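You operate a simulated robot arm through the tools that you are given. There is no shell and no other tool. Be economical: measure what you need, move in short steps, check, and stop when the job is done.

Carry out the task below with a simulated robot arm. There is one attempt and no reset: what you move stays moved.

TASK
Put the green rag on the top of the wooden bench away on the small grey shelf. Then open the grey drawer of the wooden bench, take the black stub and leave it in the inside of the grey drawer of the wooden bench and shut the drawer again. Then take the blue chuck jaw and leave it in the silver bucket. Then put the purple filter on the top of the wooden bench away on the front strip of the long shelf. Then put the pink card on the top of the wooden table. Then take the orange wedge from the top of the wooden bench and leave it on top of the orange roll there. Then take the green stub on the top of the wooden table and put it away on the top of the wooden bench. Then put the purple tape roll on the top of the desk away on the middle shelf of the green rack. Then take the wooden block and put it on the upper shelf of the desk. Then open the green bench door. Keep to this order. Set down upright: black stub, purple filter, green stub, wooden block.

Only the result counts: the job must be done as asked and must still hold three seconds after the hand-in. Knocking over, shifting, dropping, spilling or breaking anything else fails it.

THE ROBOT
A 6-joint arm with a two-finger parallel gripper on a trunk, on a base that drives. Base frame: it is fixed to the floor where the robot stands at the start and does not move with it; the origin is under the middle of the robot, x ahead of it, y to its left, z up; the surface under the hand at the start is at about z = 0.8. Units: m, degrees, N and s.
With the tool pointing down near the work surface it reaches from about 0.38 to 0.88 m from the robot's upright axis, wherever it stands. Its first joint turns from -115.0 to 115.0 degrees. Places, roughly: black stub (4x4x7 cm) [0.6, -0.3, 0.8]; blue chuck jaw (5x3x4 cm) [0.9, -1.1, 0.8]; front strip of the long shelf (164x19 cm) [-4.84, -11.48, 0.82]; green bench door [-6.8, -11.8, 0.4]; green rag (7x10x4 cm) [0.9, 0, 0.8]; green stub (4x4x7 cm) [1.9, -4.2, 0.8]; grey drawer of the wooden bench [0.6, -0.3, 0.7]; inside of the grey drawer of the wooden bench [0.7, -0.3, 0.6]; middle shelf of the green rack [-2.8, -0.5, 1]; orange roll (11x12x10 cm) [1.4, -1.6, 0.8]; orange wedge (9x7x5 cm) [1.5, -1.8, 0.8]; pink card (13x9x3 cm) [1.3, -1.1, 0.8]; purple filter [1.25, -1, 0.75]; purple tape roll (12x12x5 cm) [2, -6.1, 0.8]; silver bucket (21x20x19 cm) [2.1, -3.7, 0.9]; small grey shelf (15x32 cm) [-4.3, -7.32, 0.52]; top of the wooden bench [1, -1, 0.8]; top of the wooden table [1.9, -3.7, 0.8]; upper shelf of the desk (18x30 cm) [1.66, -6.02, 0.44]; wooden block (5x4x6 cm) [1.8, -6.1, 0.8]. Payload 3.43 kg.
The TCP is the grasp point between the finger pads, 0.034 m short of the fingertips. In the tool frame z runs along the fingers and y along their closing line. The gripper opens to 0.128 m. The fingers are 0.024 m wide and 0.012 m thick; the gripper's body (0.048 by 0.13 m) begins 0.096 m behind the TCP.
Orientation is told as [roll, pitch, yaw] about the base's x, y, z axes, in that order, counted from this pose: with the fingers straight down and closing along the base's y, the tool's x points along the base's -x, its y along +y and its z along -z.

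THE INTERFACE
- The arm moves only by the tool step_arm. Its argument "plan" is a list of rows, each a list of 7 numbers: the shift along the tool's x, y, z in m, then the turn, a rotation vector about the tool's x, y, z in degrees, then the gripper command, from -1 (shut) to 1 (fully open), values between in proportion. In form: [[tx, ty, tz, wx, wy, wz, hand], ...]. A call has 1 to 12 rows; each row shifts and turns the commanded pose from where the row before left it, along the tool's axes as they then stand. Each row takes 0.2 s and may step no farther than 0.05 m and 8.6 degrees from the row before; otherwise, or with a gripper value out of range, the whole call is refused. A pose out of reach is approached as far as the arm can. The call stops where the force on the tool passes 40 N (or 10 N more than at its start, if that is more) or the arm is blocked; 0.2 s more then pass. The fingers move at their own pace (about 0.108 m/s each) and stop on an object; they squeeze with about 39 N. The grip force told is the motor's: it shows also when the fingers shut on nothing. Time passes only in rows, and 0.2 s behind the last, so rows that do not move let the fingers close. It gives the time, the measured TCP pose, the force on the tool (base axes), the opening and the grip force at its end, in the units of the frame above (readings bear some noise), with the torque about the TCP (base axes, N m) and any sound that the robot's microphone picked up.
- Cameras (640 x 400 px; columns grow to the right, rows downward): "scene" is now at [0.0055, 0.1337, 1.3375]; the picture's right is [-0.68, -0.73, 0.00], its down [-0.38, 0.36, -0.85] and it looks along [0.62, -0.58, -0.53] (base axes); focal length 259 px, centre (320, 200). "wrist" rides on the gripper at [0.076, -0.011, -0.16] in the tool frame; the picture's right is [0.15, 0.99, 0.00], its down [-0.88, 0.13, -0.46] and it looks along [-0.45, 0.07, 0.89] (tool axes); focal length 234 px, centre (320, 200).
- camera(camera): a new picture of that camera. No time passes.
- move_column(by): slides the trunk up (or, below 0, down) by that many m; the arm and the scene camera ride with it, the base frame stays. It gives what a move gives, with no picture.
- roll_base(legs): drives the robot by 1 to 6 legs, each [ahead, turn to the left] in m and degrees, along the robot's own axes; the way and the turn of a leg run together, so that a leg with both is an arc; at most 1.5 m and 180 degrees a leg. The arm and the cameras ride along, it lands a little off, and it stops where it bumps. It gives what a move gives.
- pan_tilt(pan, tilt): turns the head with the scene camera to pan (to the left, within 103 degrees either way) and tilt (down, from -29 to 69), counted from straight ahead of the robot. It gives what a move gives.
- point_at(camera, pixels): for up to 12 pixels [column, row] of the newest picture of that camera ("zoom" is the newest enlarged one), the place [x, y, z] in the base frame of the surface seen there, good to about 0.002 m. No time passes.
- close_up(camera, box): a new picture of the part [left, top, right, bottom] of that camera's present view, enlarged. No time passes.
- sign_off(): hands the job in; it is judged then, once.

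Work in short steps. Measure before you move; look again where a grasp or a placing could have gone wrong, and mend it. You have 357 turns and 280 pictures in all, those below and enlarged ones among them. Open the gripper and draw the arm clear of the work before you hand the job in, unless the task says otherwise; then end with one line.

The tools are called after "Request:" by a JSON object that holds its "name" and its "arguments". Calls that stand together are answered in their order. step_arm: Moves the arm, as the interface text tells. Its arguments: {"type":"object","properties":{"plan":{"type":"array"}},"required":["plan"]} The other tools are called the same way: move_column (by) slides the trunk up or down; roll_base (legs) drives the base; pan_tilt (pan, tilt) turns the head that bears the scene camera; camera (camera) takes a picture; point_at (camera, pixels) gives the place of the surface under pixels of a picture; close_up (camera, box) takes an enlarged picture of a part of a camera's view; sign_off () hands the job in.

At the start:

```text
t: 0.0
tcp_pos: [0.5337, -0.1924, 1.1429]
tool_rot: [0.1, -0.1, 0.0]
contact_force: [0.1, -0.2, -0.6]
ft_torque: [0.0, -0.02, 0.02]
width: 0.1283
grasp_force: 0.1
trunk travel left (down, up): [-0.6, 0.19]
robot x, y, heading: [-0.0002, 0.0013, -0.3]
head pan, tilt: [-43.2, 31.8]
```

scene: 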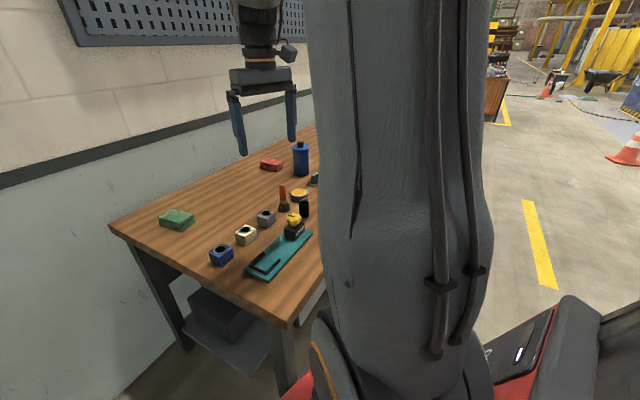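
wrist: 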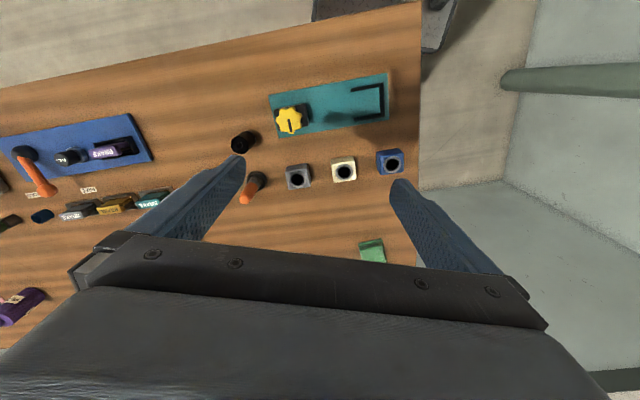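

The scene shows the green rag around (178,219) and the wrist around (372,250). I measure these, plus the bench objects.

Request:
{"name": "point_at", "arguments": {"camera": "scene", "pixels": [[178, 215], [160, 224], [190, 227], [196, 214], [170, 210], [304, 208], [221, 252], [245, 233], [266, 217], [301, 160], [272, 165], [130, 235]]}}

Request:
{"name": "close_up", "arguments": {"camera": "scene", "box": [110, 130, 320, 300]}}

Request:
{"name": "close_up", "arguments": {"camera": "wrist", "box": [0, 60, 430, 330]}}

```text
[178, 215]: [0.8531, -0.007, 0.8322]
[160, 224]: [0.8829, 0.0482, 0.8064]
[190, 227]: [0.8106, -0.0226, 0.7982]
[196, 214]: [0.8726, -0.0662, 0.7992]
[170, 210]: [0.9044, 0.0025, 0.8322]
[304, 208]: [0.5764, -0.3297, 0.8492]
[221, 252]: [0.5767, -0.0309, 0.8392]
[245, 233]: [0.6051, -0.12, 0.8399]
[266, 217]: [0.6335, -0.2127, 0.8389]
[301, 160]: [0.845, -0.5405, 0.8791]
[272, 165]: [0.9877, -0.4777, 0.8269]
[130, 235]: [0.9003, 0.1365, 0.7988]
```

```text
2.35 times, centred on (215, 215) of scene
```

zoom: 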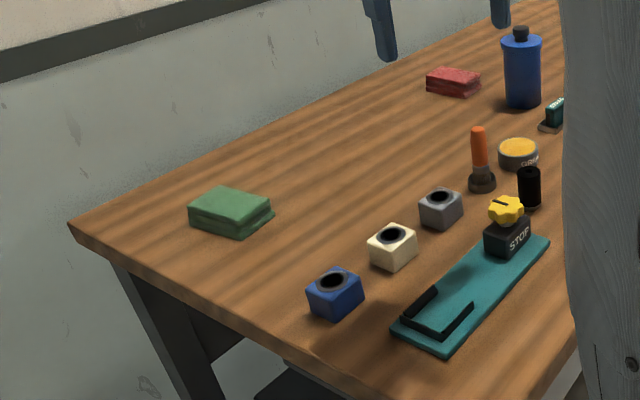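

```text
1.48 times, centred on (215, 195) of wrist
```

zoom: 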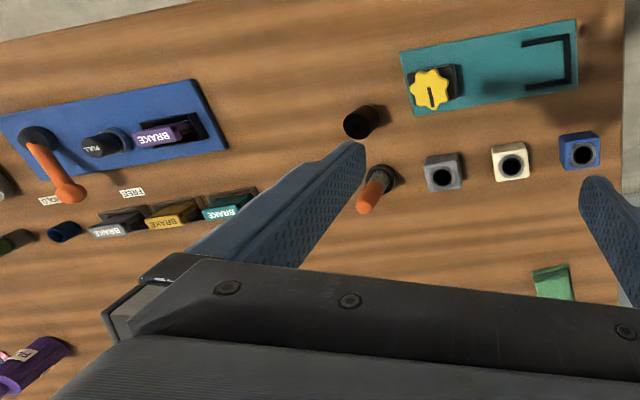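

The rag's top is near (0.865,-0.005,0.832). I move the hand over it at a safe height to look with the wrist camera.

Request:
{"name": "step_arm", "arguments": {"plan": [[-0.036, 0.026, 0, 0, 0, 0, 1], [-0.036, 0.026, 0, 0, 0, 0, 1], [-0.036, 0.026, 0, 0, 0, 0, 1], [-0.036, 0.026, 0, 0, 0, 0, 1], [-0.036, 0.026, 0, 0, 0, 0, 1], [-0.036, 0.026, 0, 0, 0, 0, 1], [-0.036, 0.026, 0, 0, 0, 0, 1], [0, 0, 0.04, 0, 0, 0, 1], [0, 0, 0.04, 0, 0, 0, 1]]}}

Request:
{"name": "camera", "arguments": {"camera": "wrist"}}

```text
t: 2.0
tcp_pos: [0.784, -0.0114, 1.0649]
tool_rot: [0.0, 0.0, -0.1]
contact_force: [-0.6, -0.3, 0.2]
ft_torque: [-0.01, 0.02, -0.02]
width: 0.128
grasp_force: 0.1
trunk travel left (down, up): [-0.6, 0.19]
robot x, y, heading: [-0.0017, -0.0029, 0.1]
head pan, tilt: [-43.2, 31.8]
```

```text
275 pictures are left
```

wrist: 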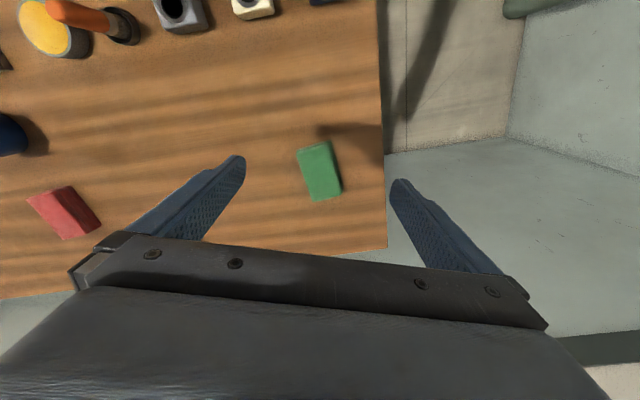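

The rag is at (296-342, 140-202) in the wrist view. I measure its corners.

Request:
{"name": "point_at", "arguments": {"camera": "wrist", "pixels": [[299, 151], [326, 143], [340, 190], [314, 199], [306, 176], [333, 166], [320, 172], [378, 100], [383, 240]]}}

Request:
{"name": "close_up", "arguments": {"camera": "wrist", "box": [260, 120, 380, 220]}}

```text
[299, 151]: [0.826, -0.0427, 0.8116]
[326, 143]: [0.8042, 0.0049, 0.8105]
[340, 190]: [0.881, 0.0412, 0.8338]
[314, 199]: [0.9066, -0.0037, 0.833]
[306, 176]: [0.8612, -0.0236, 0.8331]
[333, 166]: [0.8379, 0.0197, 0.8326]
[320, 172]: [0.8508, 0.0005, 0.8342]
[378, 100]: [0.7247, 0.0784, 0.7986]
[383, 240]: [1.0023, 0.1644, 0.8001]
```

```text
4.00 times, centred on (320, 170) of wrist
```

zoom: 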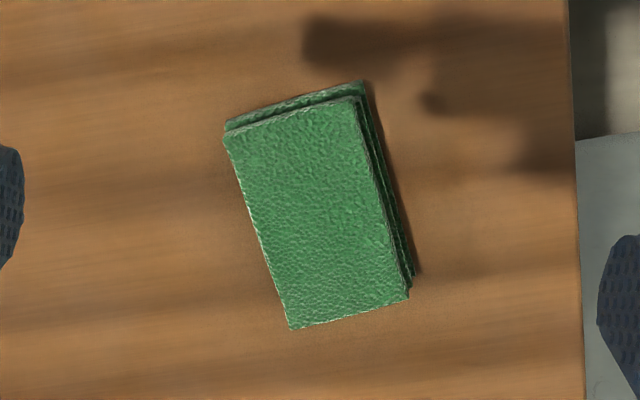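

Rag centre is about (0.856,0.001), with its long axis at about 25°. I move over it, yaw +25°, and descend partway.

Request:
{"name": "step_arm", "arguments": {"plan": [[-0.036, 0.006, 0, 0, 0, 0, 1], [-0.036, 0.006, 0, 0, 0, 0, 1], [0, 0, 0.03, 0, 0, -8.4, 1], [0, 0, 0.03, 0, 0, -8.4, 1], [0, 0, 0.03, 0, 0, -8.2, 1], [0, 0, 0.03, 0, 0, 0, 1], [0, 0, 0, 0, 0, 0, 1]]}}

Request:
{"name": "camera", "arguments": {"camera": "wrist"}}

```text
t: 3.6
tcp_pos: [0.8581, 0.001, 0.9428]
tool_rot: [0.0, 0.0, 25.0]
contact_force: [0.3, 0.6, -0.3]
ft_torque: [0.01, 0.0, 0.0]
width: 0.1278
grasp_force: 0.2
trunk travel left (down, up): [-0.6, 0.19]
robot x, y, heading: [-0.0034, 0.0038, 0.2]
head pan, tilt: [-43.2, 31.8]
```

```text
273 pictures are left
```

wrist: 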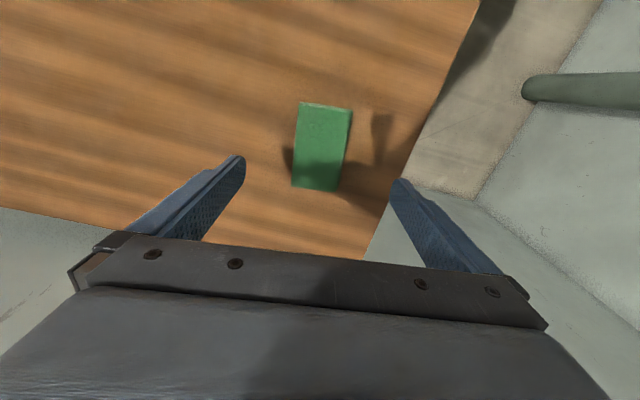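

Aligned; descend to z≈0.838 and close.

Request:
{"name": "step_arm", "arguments": {"plan": [[0, 0, 0.035, 0, 0, 0, 1], [0, 0, 0.035, 0, 0, 0, 1], [0, 0, 0.033, 0, 0, 0, 1], [0, 0, 0, 0, 0, 0, 1], [0, 0, 0, 0, 0, 0, -1], [0, 0, 0, 0, 0, 0, -1], [0, 0, 0, 0, 0, 0, -1], [0, 0, 0, 0, 0, 0, -1]]}}

Request:
{"name": "camera", "arguments": {"camera": "wrist"}}

```text
t: 5.4
tcp_pos: [0.8566, 0.0008, 0.8424]
tool_rot: [0.1, 0.0, 25.0]
contact_force: [0.2, -0.8, 0.1]
ft_torque: [0.01, -0.03, 0.03]
width: 0.0634
grasp_force: 38.7
trunk travel left (down, up): [-0.6, 0.19]
robot x, y, heading: [0.0003, -0.0011, 0.1]
head pan, tilt: [-43.2, 31.8]
```

```text
272 pictures are left
```

wrist: 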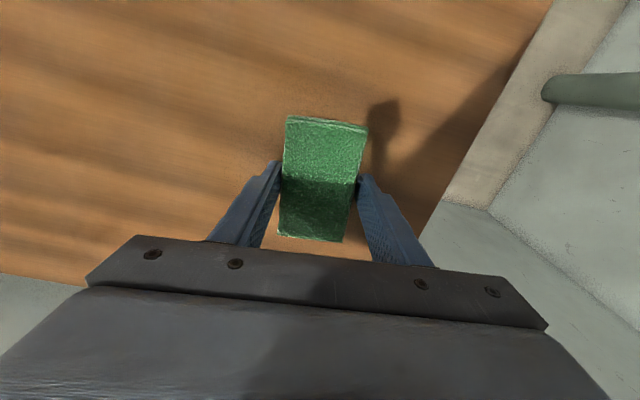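

The rag is held (width 0.063). I lift and draw in toward the body.

Request:
{"name": "step_arm", "arguments": {"plan": [[0, 0, -0.05, 0, 0, 0, -1], [0, 0, -0.05, 0, 0, 0, -1], [0, 0, -0.05, 0, 0, 0, -1], [0, 0, -0.05, 0, 0, 0, -1], [0, 0, -0.05, 0, 0, 0, -1], [0.04, -0.02, 0, 0, 0, 8, -1], [0.04, -0.02, 0, 0, 0, 8, -1], [0.04, -0.015, 0, 0, 0, 8, -1], [0.04, 0, 0, 0, 0, 0, -1], [0.04, 0, 0, 0, 0, 0, -1], [0.04, 0, 0, 0, 0, 0, -1], [0.04, 0, 0, 0, 0, 0, -1]]}}

Request:
{"name": "pan_tilt", "arguments": {"pan": -100, "tilt": 15}}

Request:
{"name": "camera", "arguments": {"camera": "scene"}}

```text
t: 8.0
tcp_pos: [0.5962, -0.0887, 1.0926]
tool_rot: [0.0, 0.0, 1.0]
contact_force: [-0.7, 0.9, -0.6]
ft_torque: [-0.02, 0.03, 0.01]
width: 0.0638
grasp_force: 38.8
out of reach, approached as far as the arm can: row 5
trunk travel left (down, up): [-0.6, 0.19]
robot x, y, heading: [-0.002, -0.0004, -0.1]
head pan, tilt: [-43.2, 31.8]
```

```text
t: 9.3
tcp_pos: [0.5953, -0.0879, 1.094]
tool_rot: [0.0, 0.0, 1.0]
contact_force: [0.3, -1.0, 0.5]
ft_torque: [-0.03, -0.02, -0.01]
width: 0.0637
grasp_force: 39.1
trunk travel left (down, up): [-0.6, 0.19]
robot x, y, heading: [-0.0001, 0.002, -0.1]
head pan, tilt: [-100.0, 15.0]
```

```text
271 pictures are left
```

scene: 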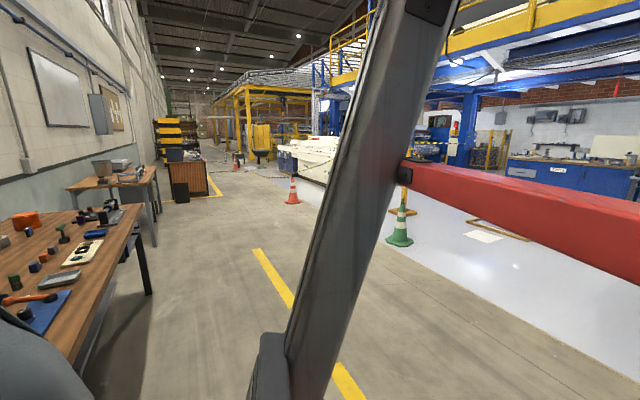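

The floor to the right of the robot is open, with cones and a painted walkway. I measure the landmarks to plan the drive.

Request:
{"name": "point_at", "arguments": {"camera": "scene", "pixels": [[292, 200], [399, 240], [315, 170], [482, 222], [480, 200], [545, 185], [450, 150], [186, 185], [255, 155], [560, 270], [240, 240], [625, 180]]}}

Request:
{"name": "close_up", "arguments": {"camera": "scene", "box": [380, 90, 640, 260]}}

Request:
{"name": "pan_tilt", "arguments": {"pan": 103, "tilt": 15}}

Request:
{"name": "camera", "arguments": {"camera": "scene"}}

```text
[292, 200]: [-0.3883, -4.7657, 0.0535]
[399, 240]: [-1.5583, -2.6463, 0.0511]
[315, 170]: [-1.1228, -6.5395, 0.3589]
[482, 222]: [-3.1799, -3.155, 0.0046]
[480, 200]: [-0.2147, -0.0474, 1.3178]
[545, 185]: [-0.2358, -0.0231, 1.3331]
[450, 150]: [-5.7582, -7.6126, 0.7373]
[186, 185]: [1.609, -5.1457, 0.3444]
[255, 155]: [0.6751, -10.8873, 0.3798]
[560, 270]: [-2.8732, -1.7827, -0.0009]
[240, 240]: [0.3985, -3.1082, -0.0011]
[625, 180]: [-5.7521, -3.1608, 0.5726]
```

```text
2.35 times, centred on (510, 175) of scene
```

zoom: 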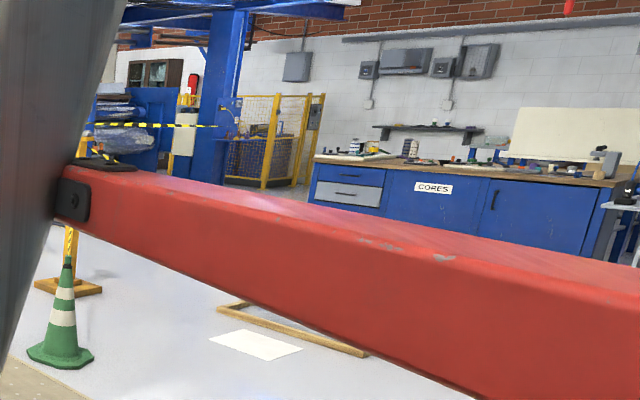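

```text
t: 12.2
tcp_pos: [0.5965, -0.0871, 1.093]
tool_rot: [0.0, 0.1, 1.0]
contact_force: [0.3, 0.1, -0.4]
ft_torque: [0.07, 0.03, -0.02]
width: 0.0637
grasp_force: 38.4
trunk travel left (down, up): [-0.6, 0.19]
robot x, y, heading: [-0.0029, 0.0007, 0.1]
head pan, tilt: [103.0, 15.0]
```

```text
269 pictures are left
```

scene: 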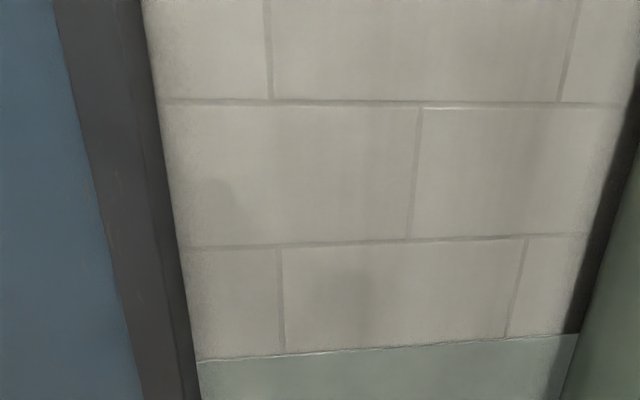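

There's a wall close to the left. I back off from the bench a little, then turn right towards the hall and look.

Request:
{"name": "roll_base", "arguments": {"legs": [[-0.35, 0], [0, -60], [0, -60]]}}

Request:
{"name": "pan_tilt", "arguments": {"pan": 20, "tilt": 20}}

Request:
{"name": "camera", "arguments": {"camera": "scene"}}

Request:
{"name": "pan_tilt", "arguments": {"pan": -40, "tilt": 20}}

Request:
{"name": "camera", "arguments": {"camera": "scene"}}

```text
t: 19.8
tcp_pos: [-0.7303, -0.4685, 1.092]
tool_rot: [0.0, 0.0, -119.6]
contact_force: [0.4, 0.0, 0.0]
ft_torque: [0.01, 0.01, -0.02]
width: 0.0637
grasp_force: 38.9
trunk travel left (down, up): [-0.6, 0.19]
robot x, y, heading: [-0.3528, -0.0001, -120.7]
head pan, tilt: [103.0, 15.0]
```

```text
t: 21.4
tcp_pos: [-0.7282, -0.4686, 1.0942]
tool_rot: [0.0, 0.0, -119.6]
contact_force: [0.4, -0.1, 0.4]
ft_torque: [0.0, 0.05, -0.01]
width: 0.0638
grasp_force: 39.3
trunk travel left (down, up): [-0.6, 0.19]
robot x, y, heading: [-0.3518, -0.0003, -120.8]
head pan, tilt: [20.0, 20.0]
```

```text
268 pictures are left
```

scene: 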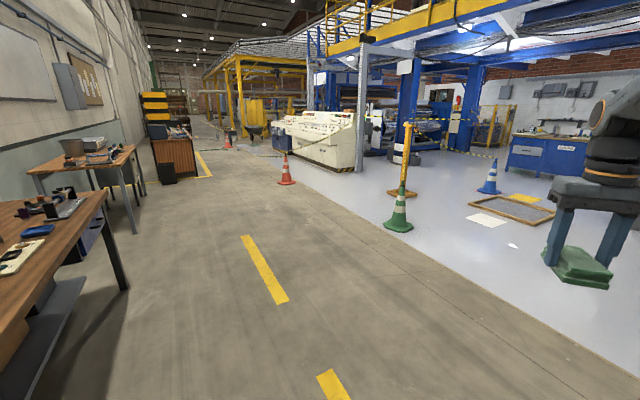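

```text
t: 22.7
tcp_pos: [-0.7281, -0.4695, 1.094]
tool_rot: [0.0, 0.0, -119.5]
contact_force: [-0.2, 0.2, 0.4]
ft_torque: [0.01, -0.02, 0.02]
width: 0.0637
grasp_force: 39.0
trunk travel left (down, up): [-0.6, 0.19]
robot x, y, heading: [-0.3465, 0.0007, -120.8]
head pan, tilt: [-40.0, 20.0]
```

```text
267 pictures are left
```

scene: 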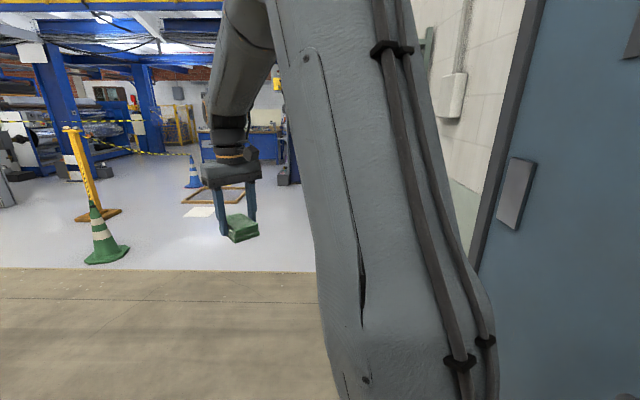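

The target at (-4.3,-7.32) lies around column 400. I take the first view again, zoomed there.

Request:
{"name": "pan_tilt", "arguments": {"pan": 10, "tilt": 20}}

Request:
{"name": "close_up", "arguments": {"camera": "scene", "box": [260, 60, 500, 220]}}

Request:
{"name": "point_at", "arguments": {"camera": "zoom", "pixels": [[320, 250], [380, 200], [420, 200], [330, 280], [480, 200], [250, 270], [150, 200], [400, 240], [550, 240], [300, 220], [340, 200], [300, 300]]}}

```text
t: 23.9
tcp_pos: [-0.7288, -0.4683, 1.0938]
tool_rot: [0.0, 0.0, -119.6]
contact_force: [0.5, 0.6, -1.1]
ft_torque: [0.0, 0.03, 0.0]
width: 0.0636
grasp_force: 38.4
trunk travel left (down, up): [-0.6, 0.19]
robot x, y, heading: [-0.3535, -0.0004, -120.7]
head pan, tilt: [10.0, 20.0]
```

```text
2.50 times, centred on (380, 140) of scene
```

zoom: 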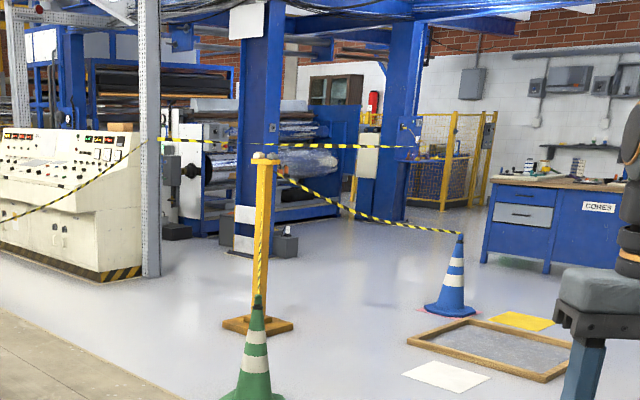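

```text
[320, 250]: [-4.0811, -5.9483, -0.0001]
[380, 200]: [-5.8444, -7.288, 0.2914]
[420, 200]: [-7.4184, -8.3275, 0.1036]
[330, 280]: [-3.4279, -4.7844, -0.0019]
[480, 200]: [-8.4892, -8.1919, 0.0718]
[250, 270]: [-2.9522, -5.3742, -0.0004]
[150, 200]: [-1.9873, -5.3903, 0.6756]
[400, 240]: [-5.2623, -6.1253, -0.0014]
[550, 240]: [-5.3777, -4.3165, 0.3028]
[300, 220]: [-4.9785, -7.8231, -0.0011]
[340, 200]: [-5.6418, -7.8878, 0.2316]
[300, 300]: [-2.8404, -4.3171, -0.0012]
```

The target seems to lie behind the yellow stand near the blue column. I measure the stand, cones, tape and furniture.

Request:
{"name": "point_at", "arguments": {"camera": "zoom", "pixels": [[259, 325], [250, 370], [452, 305], [440, 230], [346, 208], [545, 262], [485, 258], [320, 146], [265, 215], [200, 141], [150, 265], [375, 148]]}}

Request:
{"name": "close_up", "arguments": {"camera": "scene", "box": [320, 110, 420, 180]}}

```text
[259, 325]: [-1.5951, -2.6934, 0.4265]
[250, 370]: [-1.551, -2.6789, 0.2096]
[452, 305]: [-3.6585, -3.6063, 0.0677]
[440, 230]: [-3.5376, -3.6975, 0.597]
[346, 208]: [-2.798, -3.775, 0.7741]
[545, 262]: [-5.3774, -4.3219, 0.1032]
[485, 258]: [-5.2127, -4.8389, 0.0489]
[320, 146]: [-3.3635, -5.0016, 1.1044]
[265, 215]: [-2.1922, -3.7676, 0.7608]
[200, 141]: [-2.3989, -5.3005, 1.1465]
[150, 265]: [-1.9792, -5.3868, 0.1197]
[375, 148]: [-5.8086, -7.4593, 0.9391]
```

```text
5.71 times, centred on (370, 145) of scene
```

zoom: 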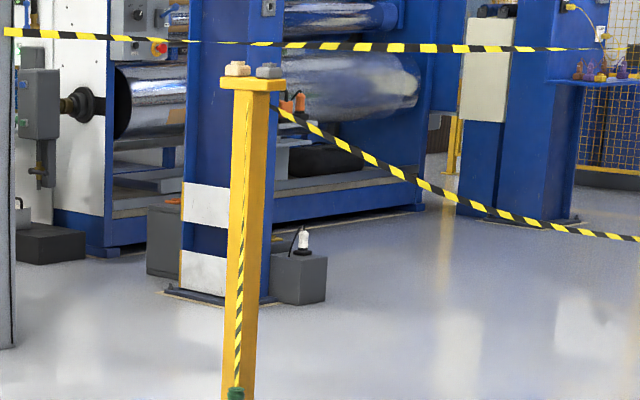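

Candidate shelves sit at the column's right side at zoom (295,145) and (300,255). I measure those and the upper tape.

Request:
{"name": "point_at", "arguments": {"camera": "zoom", "pixels": [[295, 146], [300, 104], [310, 255], [300, 280], [225, 270], [290, 160], [310, 46], [400, 47], [480, 48], [540, 49], [597, 47], [160, 230]]}}

```text
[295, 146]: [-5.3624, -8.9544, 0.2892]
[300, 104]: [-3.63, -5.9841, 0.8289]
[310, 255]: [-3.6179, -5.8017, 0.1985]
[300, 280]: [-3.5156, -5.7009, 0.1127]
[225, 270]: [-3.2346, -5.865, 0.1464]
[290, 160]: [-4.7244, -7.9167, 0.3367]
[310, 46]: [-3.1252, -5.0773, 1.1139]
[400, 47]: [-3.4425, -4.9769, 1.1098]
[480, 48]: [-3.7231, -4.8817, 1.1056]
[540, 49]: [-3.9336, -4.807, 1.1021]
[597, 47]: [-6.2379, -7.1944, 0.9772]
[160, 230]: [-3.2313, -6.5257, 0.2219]
```

The upper tape spans z≈1.1. I look at where it ends on the right.

Request:
{"name": "pan_tilt", "arguments": {"pan": -2, "tilt": 12}}

Request:
{"name": "close_up", "arguments": {"camera": "scene", "box": [380, 90, 580, 220]}}

Request:
{"name": "camera", "arguments": {"camera": "scene"}}

```text
t: 24.6
tcp_pos: [-0.7281, -0.468, 1.0925]
tool_rot: [0.0, -0.1, -119.6]
contact_force: [-0.5, 0.3, 0.7]
ft_torque: [0.01, -0.02, -0.03]
width: 0.0638
grasp_force: 38.4
trunk travel left (down, up): [-0.6, 0.19]
robot x, y, heading: [-0.3504, -0.0016, -120.6]
head pan, tilt: [-2.0, 12.0]
```

```text
3.08 times, centred on (480, 155) of scene
```

zoom: 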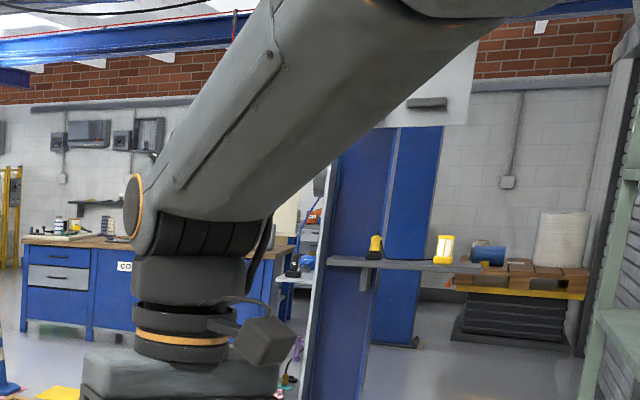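

```text
263 pictures are left
```

scene: 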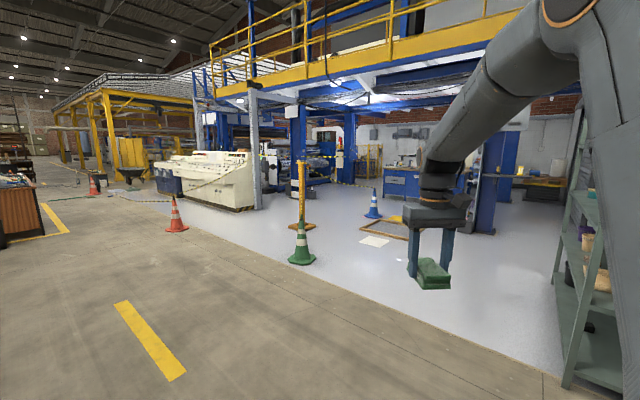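

Zooming on where the tape meets the right column around (335,155).

Request:
{"name": "close_up", "arguments": {"camera": "scene", "box": [260, 120, 420, 220]}}

```text
4.00 times, centred on (340, 170) of scene
```

zoom: 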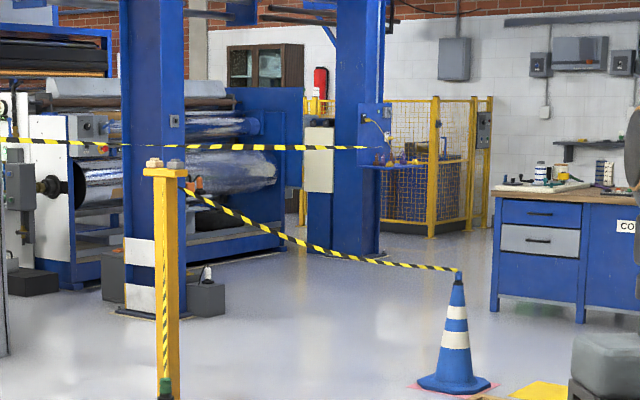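

The tape ends in mid-air at about (-4.0,-4.8), leaving a gap beside the blue desk. I measure the floor frame, sheets and cone base.

Request:
{"name": "point_at", "arguments": {"camera": "scene", "pixels": [[348, 224], [372, 220], [408, 236], [374, 241], [385, 219], [373, 214], [398, 194], [386, 190], [400, 259], [303, 226], [440, 200], [480, 232]]}}

Request:
{"name": "close_up", "arguments": {"camera": "scene", "box": [330, 170, 490, 290]}}

```text
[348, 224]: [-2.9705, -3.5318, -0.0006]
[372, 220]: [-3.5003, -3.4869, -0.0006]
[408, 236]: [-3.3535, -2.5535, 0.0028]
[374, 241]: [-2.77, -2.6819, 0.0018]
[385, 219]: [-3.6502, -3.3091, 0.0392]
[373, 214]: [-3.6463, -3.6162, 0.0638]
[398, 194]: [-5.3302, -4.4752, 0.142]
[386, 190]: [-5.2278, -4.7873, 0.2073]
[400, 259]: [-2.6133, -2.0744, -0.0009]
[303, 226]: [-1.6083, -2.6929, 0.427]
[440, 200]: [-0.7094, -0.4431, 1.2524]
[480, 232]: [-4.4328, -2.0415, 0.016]
```

```text
3.33 times, centred on (410, 230) of scene
```

zoom: 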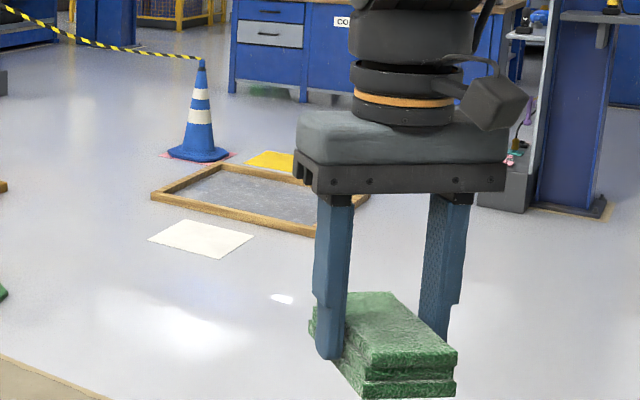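

Measuring the frame's corners.

Request:
{"name": "point_at", "arguments": {"camera": "zoom", "pixels": [[153, 196], [222, 168], [312, 234], [363, 203], [270, 155], [295, 165], [480, 205], [540, 210], [600, 215], [200, 152], [300, 102], [440, 340]]}}

```text
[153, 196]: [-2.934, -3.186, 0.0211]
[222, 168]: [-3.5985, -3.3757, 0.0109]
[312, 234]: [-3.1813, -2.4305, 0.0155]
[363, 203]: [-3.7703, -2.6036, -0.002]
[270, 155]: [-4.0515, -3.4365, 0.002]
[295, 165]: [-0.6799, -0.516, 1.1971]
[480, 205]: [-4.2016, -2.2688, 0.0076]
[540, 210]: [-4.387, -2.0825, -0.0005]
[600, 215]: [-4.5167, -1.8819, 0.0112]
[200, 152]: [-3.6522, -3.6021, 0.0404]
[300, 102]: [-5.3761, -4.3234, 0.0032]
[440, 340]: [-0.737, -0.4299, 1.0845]
```

Gaps near the frame are ~0.54 m. I look down at my own chassis to learn its footprint.

Request:
{"name": "pan_tilt", "arguments": {"pan": 60, "tilt": 69}}

Request:
{"name": "camera", "arguments": {"camera": "scene"}}

Request:
{"name": "pan_tilt", "arguments": {"pan": -80, "tilt": 60}}

Request:
{"name": "camera", "arguments": {"camera": "scene"}}

```text
t: 25.9
tcp_pos: [-0.7295, -0.469, 1.0927]
tool_rot: [0.0, 0.0, -119.5]
contact_force: [0.8, 0.5, -0.8]
ft_torque: [-0.02, 0.0, -0.02]
width: 0.0634
grasp_force: 39.1
trunk travel left (down, up): [-0.6, 0.19]
robot x, y, heading: [-0.3521, 0.001, -120.5]
head pan, tilt: [60.0, 68.8]
```

```text
260 pictures are left
```

scene: 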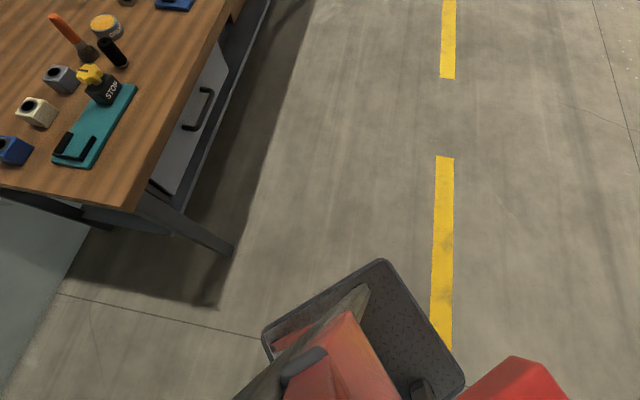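

```text
t: 28.1
tcp_pos: [-0.7285, -0.468, 1.0925]
tool_rot: [0.0, 0.1, -119.5]
contact_force: [0.6, -0.9, -0.8]
ft_torque: [0.03, 0.0, 0.02]
width: 0.0638
grasp_force: 39.3
trunk travel left (down, up): [-0.6, 0.19]
robot x, y, heading: [-0.3512, 0.0018, -120.6]
head pan, tilt: [-80.0, 60.0]
```

```text
259 pictures are left
```

scene: 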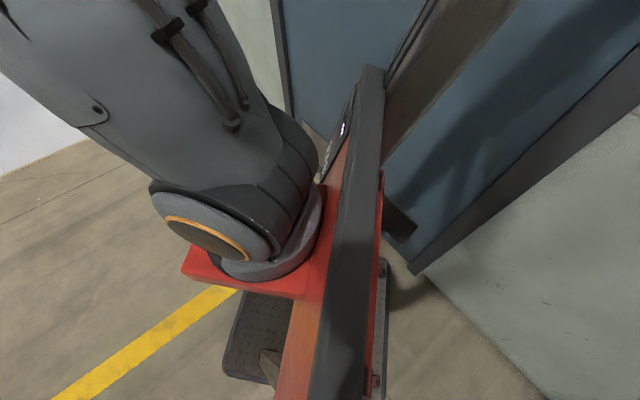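

Measuring the base plate corners visible at (228,362), (245,295), (385,262).

Request:
{"name": "point_at", "arguments": {"camera": "scene", "pixels": [[230, 360], [247, 298], [383, 265], [385, 390], [410, 270], [396, 200], [190, 265], [275, 385]]}}

Request:
{"name": "pan_tilt", "arguments": {"pan": 60, "tilt": 69}}

Request:
{"name": "camera", "arguments": {"camera": "scene"}}

Request:
{"name": "point_at", "arguments": {"camera": "scene", "pixels": [[268, 340], [385, 263], [460, 375], [232, 250], [205, 90], [130, 205]]}}

```text
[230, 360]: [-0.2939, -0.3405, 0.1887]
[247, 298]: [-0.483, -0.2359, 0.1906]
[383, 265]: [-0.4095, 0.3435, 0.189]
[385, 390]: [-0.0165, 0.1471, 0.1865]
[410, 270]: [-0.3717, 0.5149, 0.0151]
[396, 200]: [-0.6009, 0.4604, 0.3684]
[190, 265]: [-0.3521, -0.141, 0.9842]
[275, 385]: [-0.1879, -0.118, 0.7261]
```

```text
t: 30.4
tcp_pos: [-0.7287, -0.4686, 1.0934]
tool_rot: [-0.1, 0.0, -119.6]
contact_force: [-0.6, 0.0, -0.4]
ft_torque: [0.01, -0.02, -0.03]
width: 0.0636
grasp_force: 38.9
trunk travel left (down, up): [-0.6, 0.19]
robot x, y, heading: [-0.349, 0.0, -120.4]
head pan, tilt: [60.0, 68.8]
```

```text
258 pictures are left
```

scene: 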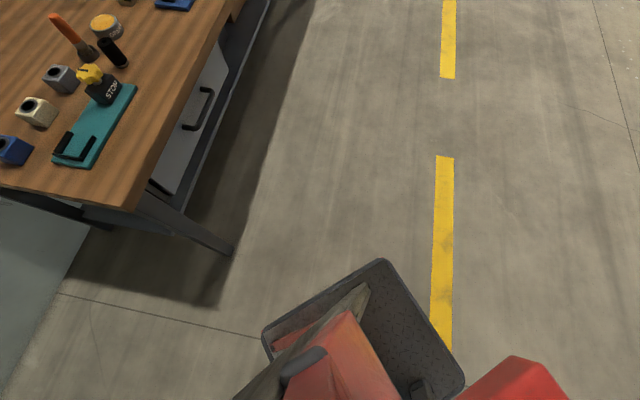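

```text
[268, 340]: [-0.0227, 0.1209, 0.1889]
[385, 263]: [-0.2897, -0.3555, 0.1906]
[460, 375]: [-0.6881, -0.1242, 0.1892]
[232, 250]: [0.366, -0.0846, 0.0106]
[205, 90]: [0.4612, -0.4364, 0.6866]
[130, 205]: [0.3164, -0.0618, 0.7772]
```

The base is about 0.55×0.46 m. I drive toward (-2.2,-1.7) to inspect the passage beside the frame.

Request:
{"name": "roll_base", "arguments": {"legs": [[0, -17], [1.25, 0], [1.25, 0]]}}

Request:
{"name": "pan_tilt", "arguments": {"pan": 20, "tilt": 25}}

Request:
{"name": "camera", "arguments": {"camera": "scene"}}

```text
t: 43.6
tcp_pos: [-2.6865, -2.0576, 1.0933]
tool_rot: [0.0, 0.0, -135.7]
contact_force: [-0.2, 0.9, -1.1]
ft_torque: [-0.01, 0.01, -0.04]
width: 0.0635
grasp_force: 39.4
trunk travel left (down, up): [-0.6, 0.19]
robot x, y, heading: [-2.1941, -1.7122, -136.7]
head pan, tilt: [60.0, 68.8]
```

```text
t: 44.7
tcp_pos: [-2.6855, -2.0572, 1.0933]
tool_rot: [0.0, 0.0, -135.7]
contact_force: [0.4, 0.0, -1.5]
ft_torque: [-0.02, 0.0, -0.01]
width: 0.0637
grasp_force: 39.0
trunk travel left (down, up): [-0.6, 0.19]
robot x, y, heading: [-2.1907, -1.7161, -136.8]
head pan, tilt: [20.0, 25.0]
```

```text
257 pictures are left
```

scene: 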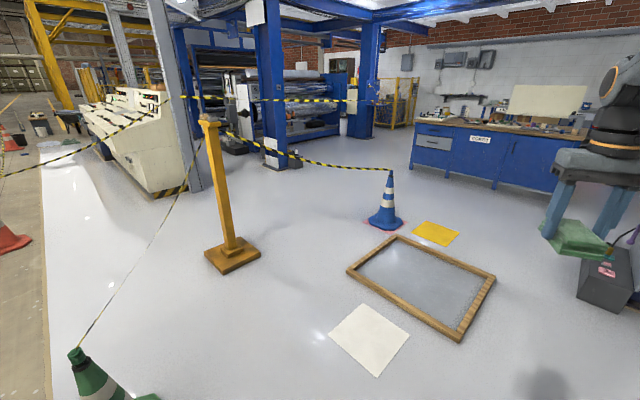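

Measuring the frame, box and desk positions precisely.

Request:
{"name": "point_at", "arguments": {"camera": "scene", "pixels": [[493, 279], [457, 339], [582, 285], [617, 310], [585, 245], [400, 225], [443, 243], [460, 229], [387, 172], [495, 188], [552, 188], [425, 262]]}}

Request:
{"name": "pan_tilt", "arguments": {"pan": -5, "tilt": 30}}

Request:
{"name": "camera", "arguments": {"camera": "scene"}}

```text
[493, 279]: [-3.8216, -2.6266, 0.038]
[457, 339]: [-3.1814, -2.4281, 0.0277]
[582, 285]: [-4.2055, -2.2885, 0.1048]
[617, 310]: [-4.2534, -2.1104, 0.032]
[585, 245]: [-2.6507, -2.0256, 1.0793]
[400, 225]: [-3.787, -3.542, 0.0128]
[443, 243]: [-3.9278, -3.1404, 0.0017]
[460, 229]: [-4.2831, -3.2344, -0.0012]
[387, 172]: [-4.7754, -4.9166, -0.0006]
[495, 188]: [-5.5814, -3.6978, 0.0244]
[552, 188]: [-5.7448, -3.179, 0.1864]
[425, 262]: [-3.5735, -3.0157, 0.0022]
```

```text
t: 45.6
tcp_pos: [-2.6858, -2.0579, 1.0924]
tool_rot: [0.0, 0.0, -135.7]
contact_force: [0.3, -0.1, -0.4]
ft_torque: [0.0, 0.04, 0.05]
width: 0.0638
grasp_force: 38.8
trunk travel left (down, up): [-0.6, 0.19]
robot x, y, heading: [-2.1953, -1.7132, -136.9]
head pan, tilt: [-5.0, 30.0]
```

```text
256 pictures are left
```

scene: 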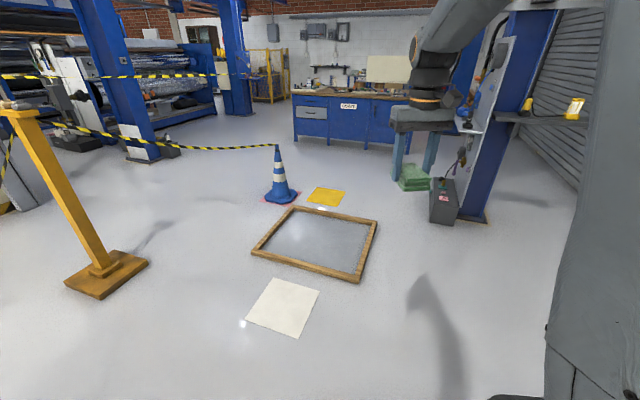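

The frame–box gap is about 0.50 m, too tight. I check the route round the right side of the column by turning right.

Request:
{"name": "roll_base", "arguments": {"legs": [[0, -35]]}}

Request:
{"name": "pan_tilt", "arguments": {"pan": 15, "tilt": 22}}

Request:
{"name": "camera", "arguments": {"camera": "scene"}}

```text
t: 47.7
tcp_pos: [-2.7949, -1.7121, 1.0931]
tool_rot: [0.0, 0.1, -170.7]
contact_force: [0.0, -0.5, 0.0]
ft_torque: [0.04, -0.03, -0.03]
width: 0.0637
grasp_force: 38.7
trunk travel left (down, up): [-0.6, 0.19]
robot x, y, heading: [-2.1922, -1.7125, -172.0]
head pan, tilt: [-5.0, 30.0]
```

```text
t: 48.5
tcp_pos: [-2.7951, -1.7125, 1.0923]
tool_rot: [-0.1, 0.0, -170.7]
contact_force: [0.3, 0.9, -0.4]
ft_torque: [-0.04, -0.01, -0.01]
width: 0.0636
grasp_force: 38.8
trunk travel left (down, up): [-0.6, 0.19]
robot x, y, heading: [-2.1951, -1.7145, -172.0]
head pan, tilt: [15.0, 22.0]
```

```text
255 pictures are left
```

scene: 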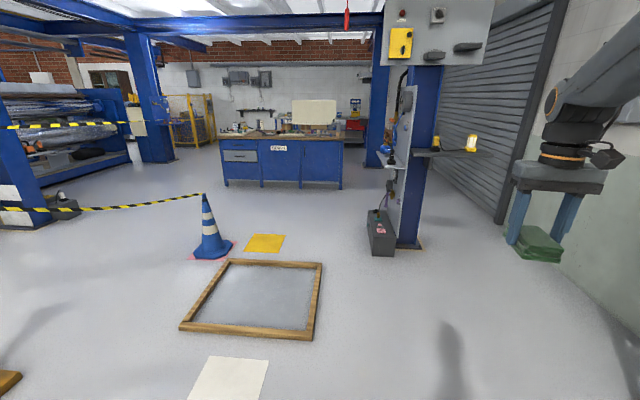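

There is a way between the column's side shelf and the roller-shutter wall. I measure it.

Request:
{"name": "point_at", "arguments": {"camera": "scene", "pixels": [[418, 245], [486, 152], [503, 222], [590, 290], [372, 163], [368, 215], [342, 188], [440, 155], [410, 175], [470, 190], [430, 180], [390, 252]]}}

Request:
{"name": "close_up", "arguments": {"camera": "scene", "box": [360, 100, 520, 260]}}

```text
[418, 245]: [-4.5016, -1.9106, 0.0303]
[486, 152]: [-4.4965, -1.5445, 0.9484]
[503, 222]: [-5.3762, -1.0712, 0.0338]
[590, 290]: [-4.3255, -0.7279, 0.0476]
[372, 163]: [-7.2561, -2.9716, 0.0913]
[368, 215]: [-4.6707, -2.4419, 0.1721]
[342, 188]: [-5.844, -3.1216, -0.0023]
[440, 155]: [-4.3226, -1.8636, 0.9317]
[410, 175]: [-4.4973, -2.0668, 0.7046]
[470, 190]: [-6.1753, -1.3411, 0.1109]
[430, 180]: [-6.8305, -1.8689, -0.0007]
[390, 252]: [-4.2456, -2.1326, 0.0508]
```

```text
2.50 times, centred on (440, 180) of scene
```

zoom: 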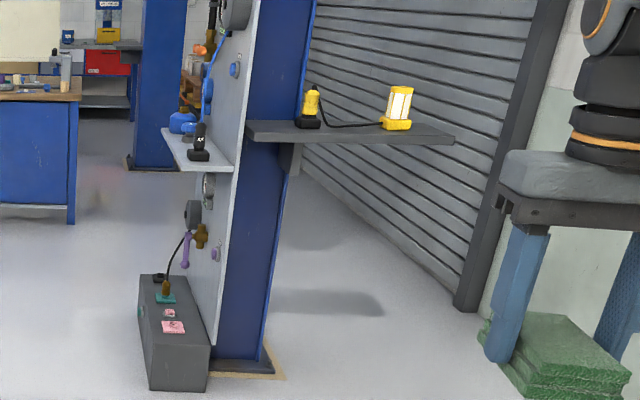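

The gap is about 0.72 m, usable. I check where the green rack ends on the right.

Request:
{"name": "pan_tilt", "arguments": {"pan": -75, "tilt": 30}}

Request:
{"name": "camera", "arguments": {"camera": "scene"}}

```text
t: 50.2
tcp_pos: [-2.7946, -1.7125, 1.0919]
tool_rot: [0.0, 0.0, -170.7]
contact_force: [-0.7, -0.1, -0.3]
ft_torque: [0.01, 0.0, 0.0]
width: 0.0639
grasp_force: 39.7
trunk travel left (down, up): [-0.6, 0.19]
robot x, y, heading: [-2.197, -1.7127, -171.6]
head pan, tilt: [-75.0, 30.0]
```

```text
253 pictures are left
```

scene: 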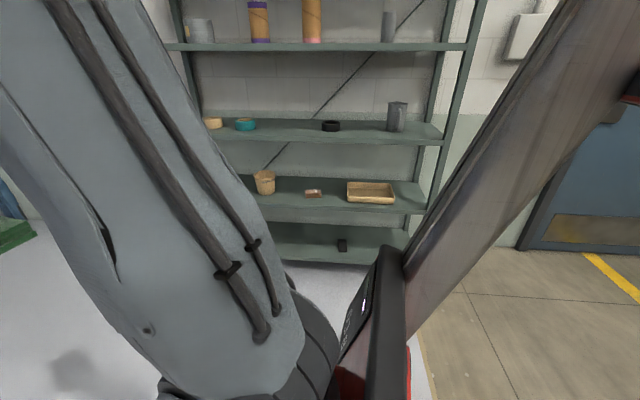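

Measuring the rack shelves for later and its left end.

Request:
{"name": "point_at", "arguments": {"camera": "scene", "pixels": [[175, 47], [225, 132], [270, 140], [360, 140], [430, 143], [300, 48], [420, 210], [330, 128], [290, 122], [405, 262], [460, 45], [365, 125]]}}

```text
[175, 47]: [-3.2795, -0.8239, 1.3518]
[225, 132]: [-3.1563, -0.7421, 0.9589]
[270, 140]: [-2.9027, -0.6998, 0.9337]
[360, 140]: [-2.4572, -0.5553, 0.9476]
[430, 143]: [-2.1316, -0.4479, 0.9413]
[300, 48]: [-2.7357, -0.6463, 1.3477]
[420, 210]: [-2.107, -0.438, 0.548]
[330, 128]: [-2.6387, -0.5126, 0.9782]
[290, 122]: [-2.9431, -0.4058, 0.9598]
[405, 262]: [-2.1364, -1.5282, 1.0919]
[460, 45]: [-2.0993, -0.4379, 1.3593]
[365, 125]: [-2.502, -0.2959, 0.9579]
```

Rack corner is at (-3.3,-0.83). I drive to waypoint (-3.75,-1.15) and head along about -175°.

Request:
{"name": "roll_base", "arguments": {"legs": [[0, -28], [0.83, 0], [0.83, 0], [0, 25]]}}

Request:
{"name": "pan_tilt", "arguments": {"pan": 15, "tilt": 25}}

Request:
{"name": "camera", "arguments": {"camera": "scene"}}

```text
t: 61.2
tcp_pos: [-4.3544, -1.0851, 1.0938]
tool_rot: [0.0, -0.1, -177.9]
contact_force: [0.3, 1.3, 0.0]
ft_torque: [-0.01, 0.03, 0.0]
width: 0.0637
grasp_force: 38.9
trunk travel left (down, up): [-0.6, 0.19]
robot x, y, heading: [-3.7585, -1.162, -179.0]
head pan, tilt: [-75.0, 30.0]
stopped in leg 4: the robot was blocked; the commanded pose is now the measured one
```

```text
t: 62.9
tcp_pos: [-4.3547, -1.0852, 1.0932]
tool_rot: [0.0, 0.0, -177.9]
contact_force: [0.0, 0.0, -1.4]
ft_torque: [-0.04, 0.0, -0.01]
width: 0.0637
grasp_force: 39.5
trunk travel left (down, up): [-0.6, 0.19]
robot x, y, heading: [-3.7583, -1.1638, -178.9]
head pan, tilt: [15.0, 25.0]
```

```text
252 pictures are left
```

scene: 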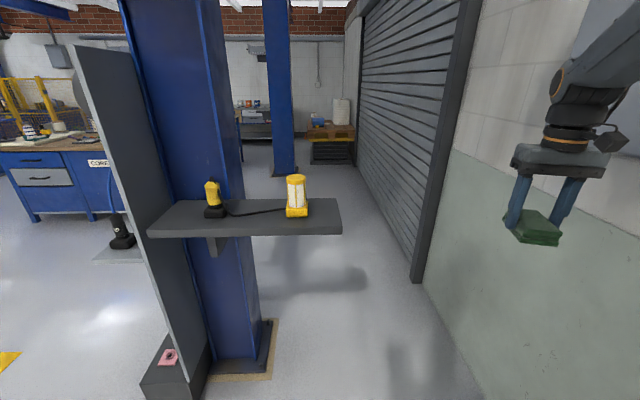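

The turn was blocked, probably by my rear near the rack. I look back-right to see.

Request:
{"name": "pan_tilt", "arguments": {"pan": -103, "tilt": 25}}

Request:
{"name": "camera", "arguments": {"camera": "scene"}}

Request:
{"name": "pan_tilt", "arguments": {"pan": 103, "tilt": 40}}

Request:
{"name": "camera", "arguments": {"camera": "scene"}}

```text
t: 64.9
tcp_pos: [-4.3558, -1.0863, 1.0929]
tool_rot: [0.0, 0.0, -178.0]
contact_force: [-0.6, 0.1, -0.4]
ft_torque: [0.01, 0.0, 0.03]
width: 0.0637
grasp_force: 38.7
trunk travel left (down, up): [-0.6, 0.19]
robot x, y, heading: [-3.7585, -1.165, -179.2]
head pan, tilt: [-103.0, 25.0]
```

```text
251 pictures are left
```

scene: 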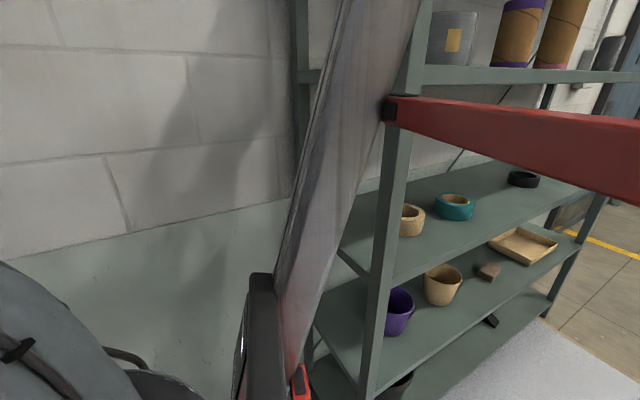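

```text
t: 67.9
tcp_pos: [-4.3541, -1.0846, 1.0925]
tool_rot: [-0.1, 0.0, -177.9]
contact_force: [-0.3, 0.4, -0.9]
ft_torque: [0.02, 0.01, 0.02]
width: 0.0635
grasp_force: 38.7
trunk travel left (down, up): [-0.6, 0.19]
robot x, y, heading: [-3.7585, -1.1631, -178.8]
head pan, tilt: [103.0, 40.0]
```

```text
250 pictures are left
```

scene: 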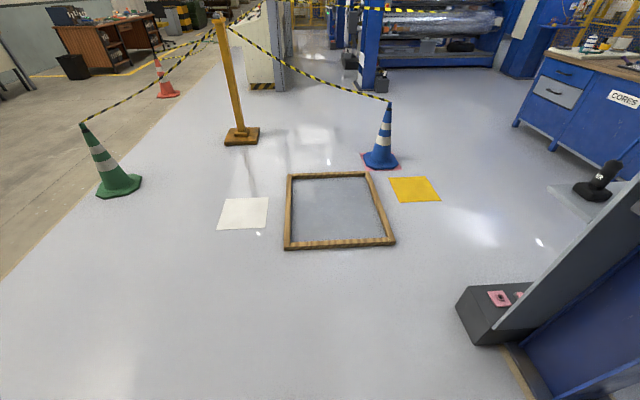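

A red bar on my robot with a black tip is close to the rack post; I measure its position from the earlier view angle.

Request:
{"name": "pan_tilt", "arguments": {"pan": -103, "tilt": 25}}

Request:
{"name": "camera", "arguments": {"camera": "scene"}}

Request:
{"name": "point_at", "arguments": {"camera": "scene", "pixels": [[390, 110], [410, 112], [500, 130], [600, 150], [388, 180], [405, 80], [300, 385], [370, 360], [395, 150], [345, 100]]}}

```text
t: 70.9
tcp_pos: [-4.3542, -1.0854, 1.0929]
tool_rot: [0.0, 0.0, -177.9]
contact_force: [0.2, -0.4, -0.1]
ft_torque: [-0.02, -0.01, -0.01]
width: 0.0639
grasp_force: 39.0
trunk travel left (down, up): [-0.6, 0.19]
robot x, y, heading: [-3.7551, -1.166, -178.9]
head pan, tilt: [-103.0, 25.0]
```

```text
249 pictures are left
```

scene: 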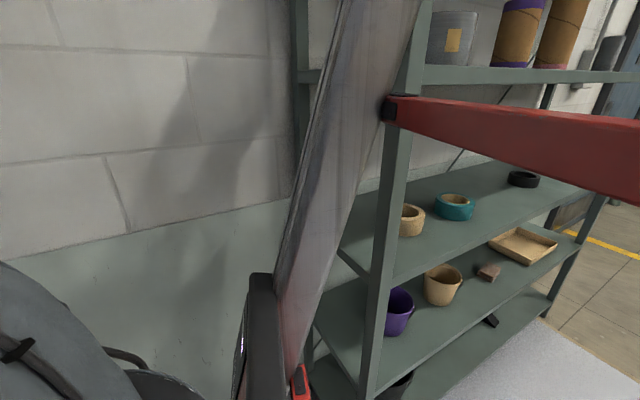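

```text
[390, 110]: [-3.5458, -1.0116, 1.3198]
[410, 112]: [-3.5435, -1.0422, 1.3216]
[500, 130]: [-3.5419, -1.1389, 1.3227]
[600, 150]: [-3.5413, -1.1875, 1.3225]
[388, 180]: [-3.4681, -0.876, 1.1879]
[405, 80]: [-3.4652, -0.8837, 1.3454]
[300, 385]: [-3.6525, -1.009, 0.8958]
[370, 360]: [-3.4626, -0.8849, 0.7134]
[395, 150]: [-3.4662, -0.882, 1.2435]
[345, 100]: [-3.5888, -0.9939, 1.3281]
```

The rack post at (-3.465,-0.88) touched my rear-right base corner. I turn back 2°, move ahead, then turn toward (-4.6,-1.24).

Request:
{"name": "roll_base", "arguments": {"legs": [[0, -2], [0.25, 0], [0, 8.5], [0.6, 0], [0, 20]]}}

Request:
{"name": "pan_tilt", "arguments": {"pan": 40, "tilt": 35}}

Request:
{"name": "camera", "arguments": {"camera": "scene"}}

```text
t: 77.7
tcp_pos: [-5.1536, -1.4424, 1.0928]
tool_rot: [0.0, 0.0, -150.6]
contact_force: [-0.2, 0.1, -0.7]
ft_torque: [0.02, 0.01, 0.0]
width: 0.0638
grasp_force: 39.0
trunk travel left (down, up): [-0.6, 0.19]
robot x, y, heading: [-4.5875, -1.2342, -151.7]
head pan, tilt: [-103.0, 25.0]
```

```text
t: 80.0
tcp_pos: [-5.1548, -1.4415, 1.0937]
tool_rot: [0.0, 0.0, -150.5]
contact_force: [-0.5, -0.4, -1.5]
ft_torque: [-0.01, -0.01, -0.01]
width: 0.0638
grasp_force: 38.9
trunk travel left (down, up): [-0.6, 0.19]
robot x, y, heading: [-4.5904, -1.2356, -151.5]
head pan, tilt: [40.0, 35.0]
```

```text
248 pictures are left
```

scene: 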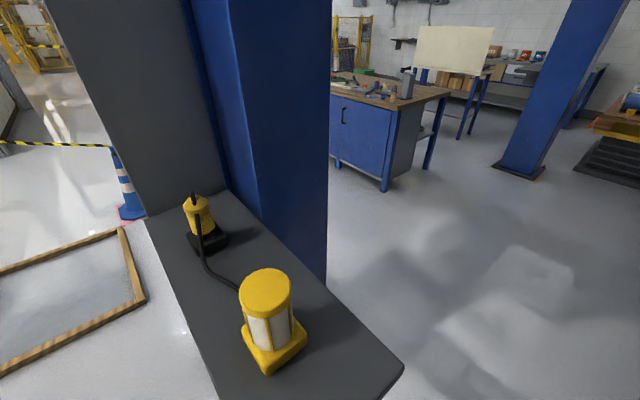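

Measure the column's far edge and desk corner.

Request:
{"name": "point_at", "arguments": {"camera": "scene", "pixels": [[326, 240], [323, 280], [388, 190], [335, 165], [290, 170], [400, 368], [250, 180], [515, 170]]}}

Request:
{"name": "roll_base", "arguments": {"legs": [[0.55, 0]]}}

Request:
{"name": "pan_tilt", "arguments": {"pan": 65, "tilt": 35}}

Request:
{"name": "camera", "arguments": {"camera": "scene"}}

```text
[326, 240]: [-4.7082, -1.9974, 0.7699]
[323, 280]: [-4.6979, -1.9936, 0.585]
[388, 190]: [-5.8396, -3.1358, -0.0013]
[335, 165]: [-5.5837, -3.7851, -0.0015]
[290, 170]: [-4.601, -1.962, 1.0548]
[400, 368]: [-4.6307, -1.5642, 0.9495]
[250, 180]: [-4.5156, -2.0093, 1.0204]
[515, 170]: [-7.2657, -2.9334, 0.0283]
```

```text
t: 83.1
tcp_pos: [-5.6274, -1.7096, 1.0935]
tool_rot: [0.0, 0.0, -150.0]
contact_force: [-0.1, 0.3, -0.7]
ft_torque: [-0.01, 0.01, -0.01]
width: 0.0638
grasp_force: 39.4
trunk travel left (down, up): [-0.6, 0.19]
robot x, y, heading: [-5.0669, -1.4986, -151.3]
head pan, tilt: [40.0, 35.0]
```

```text
t: 84.0
tcp_pos: [-5.6274, -1.7105, 1.0946]
tool_rot: [-0.1, 0.0, -149.9]
contact_force: [-1.2, 0.2, -0.9]
ft_torque: [0.0, -0.03, 0.03]
width: 0.0635
grasp_force: 39.1
trunk travel left (down, up): [-0.6, 0.19]
robot x, y, heading: [-5.0617, -1.4963, -150.9]
head pan, tilt: [65.0, 35.0]
```

```text
247 pictures are left
```

scene: 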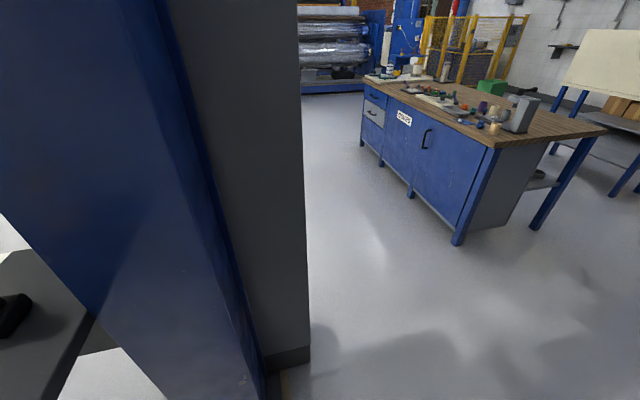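

Measure the grey panel's edge base.

Request:
{"name": "point_at", "arguments": {"camera": "scene", "pixels": [[308, 345], [308, 250], [303, 150], [285, 385], [455, 240], [365, 140], [300, 360], [410, 195]]}}

```text
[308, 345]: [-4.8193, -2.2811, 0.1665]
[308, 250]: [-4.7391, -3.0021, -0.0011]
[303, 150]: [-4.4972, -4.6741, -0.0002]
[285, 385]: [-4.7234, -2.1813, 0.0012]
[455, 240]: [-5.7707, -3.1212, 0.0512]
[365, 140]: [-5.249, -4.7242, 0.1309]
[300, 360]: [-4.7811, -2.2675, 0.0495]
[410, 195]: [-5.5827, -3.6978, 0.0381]
```

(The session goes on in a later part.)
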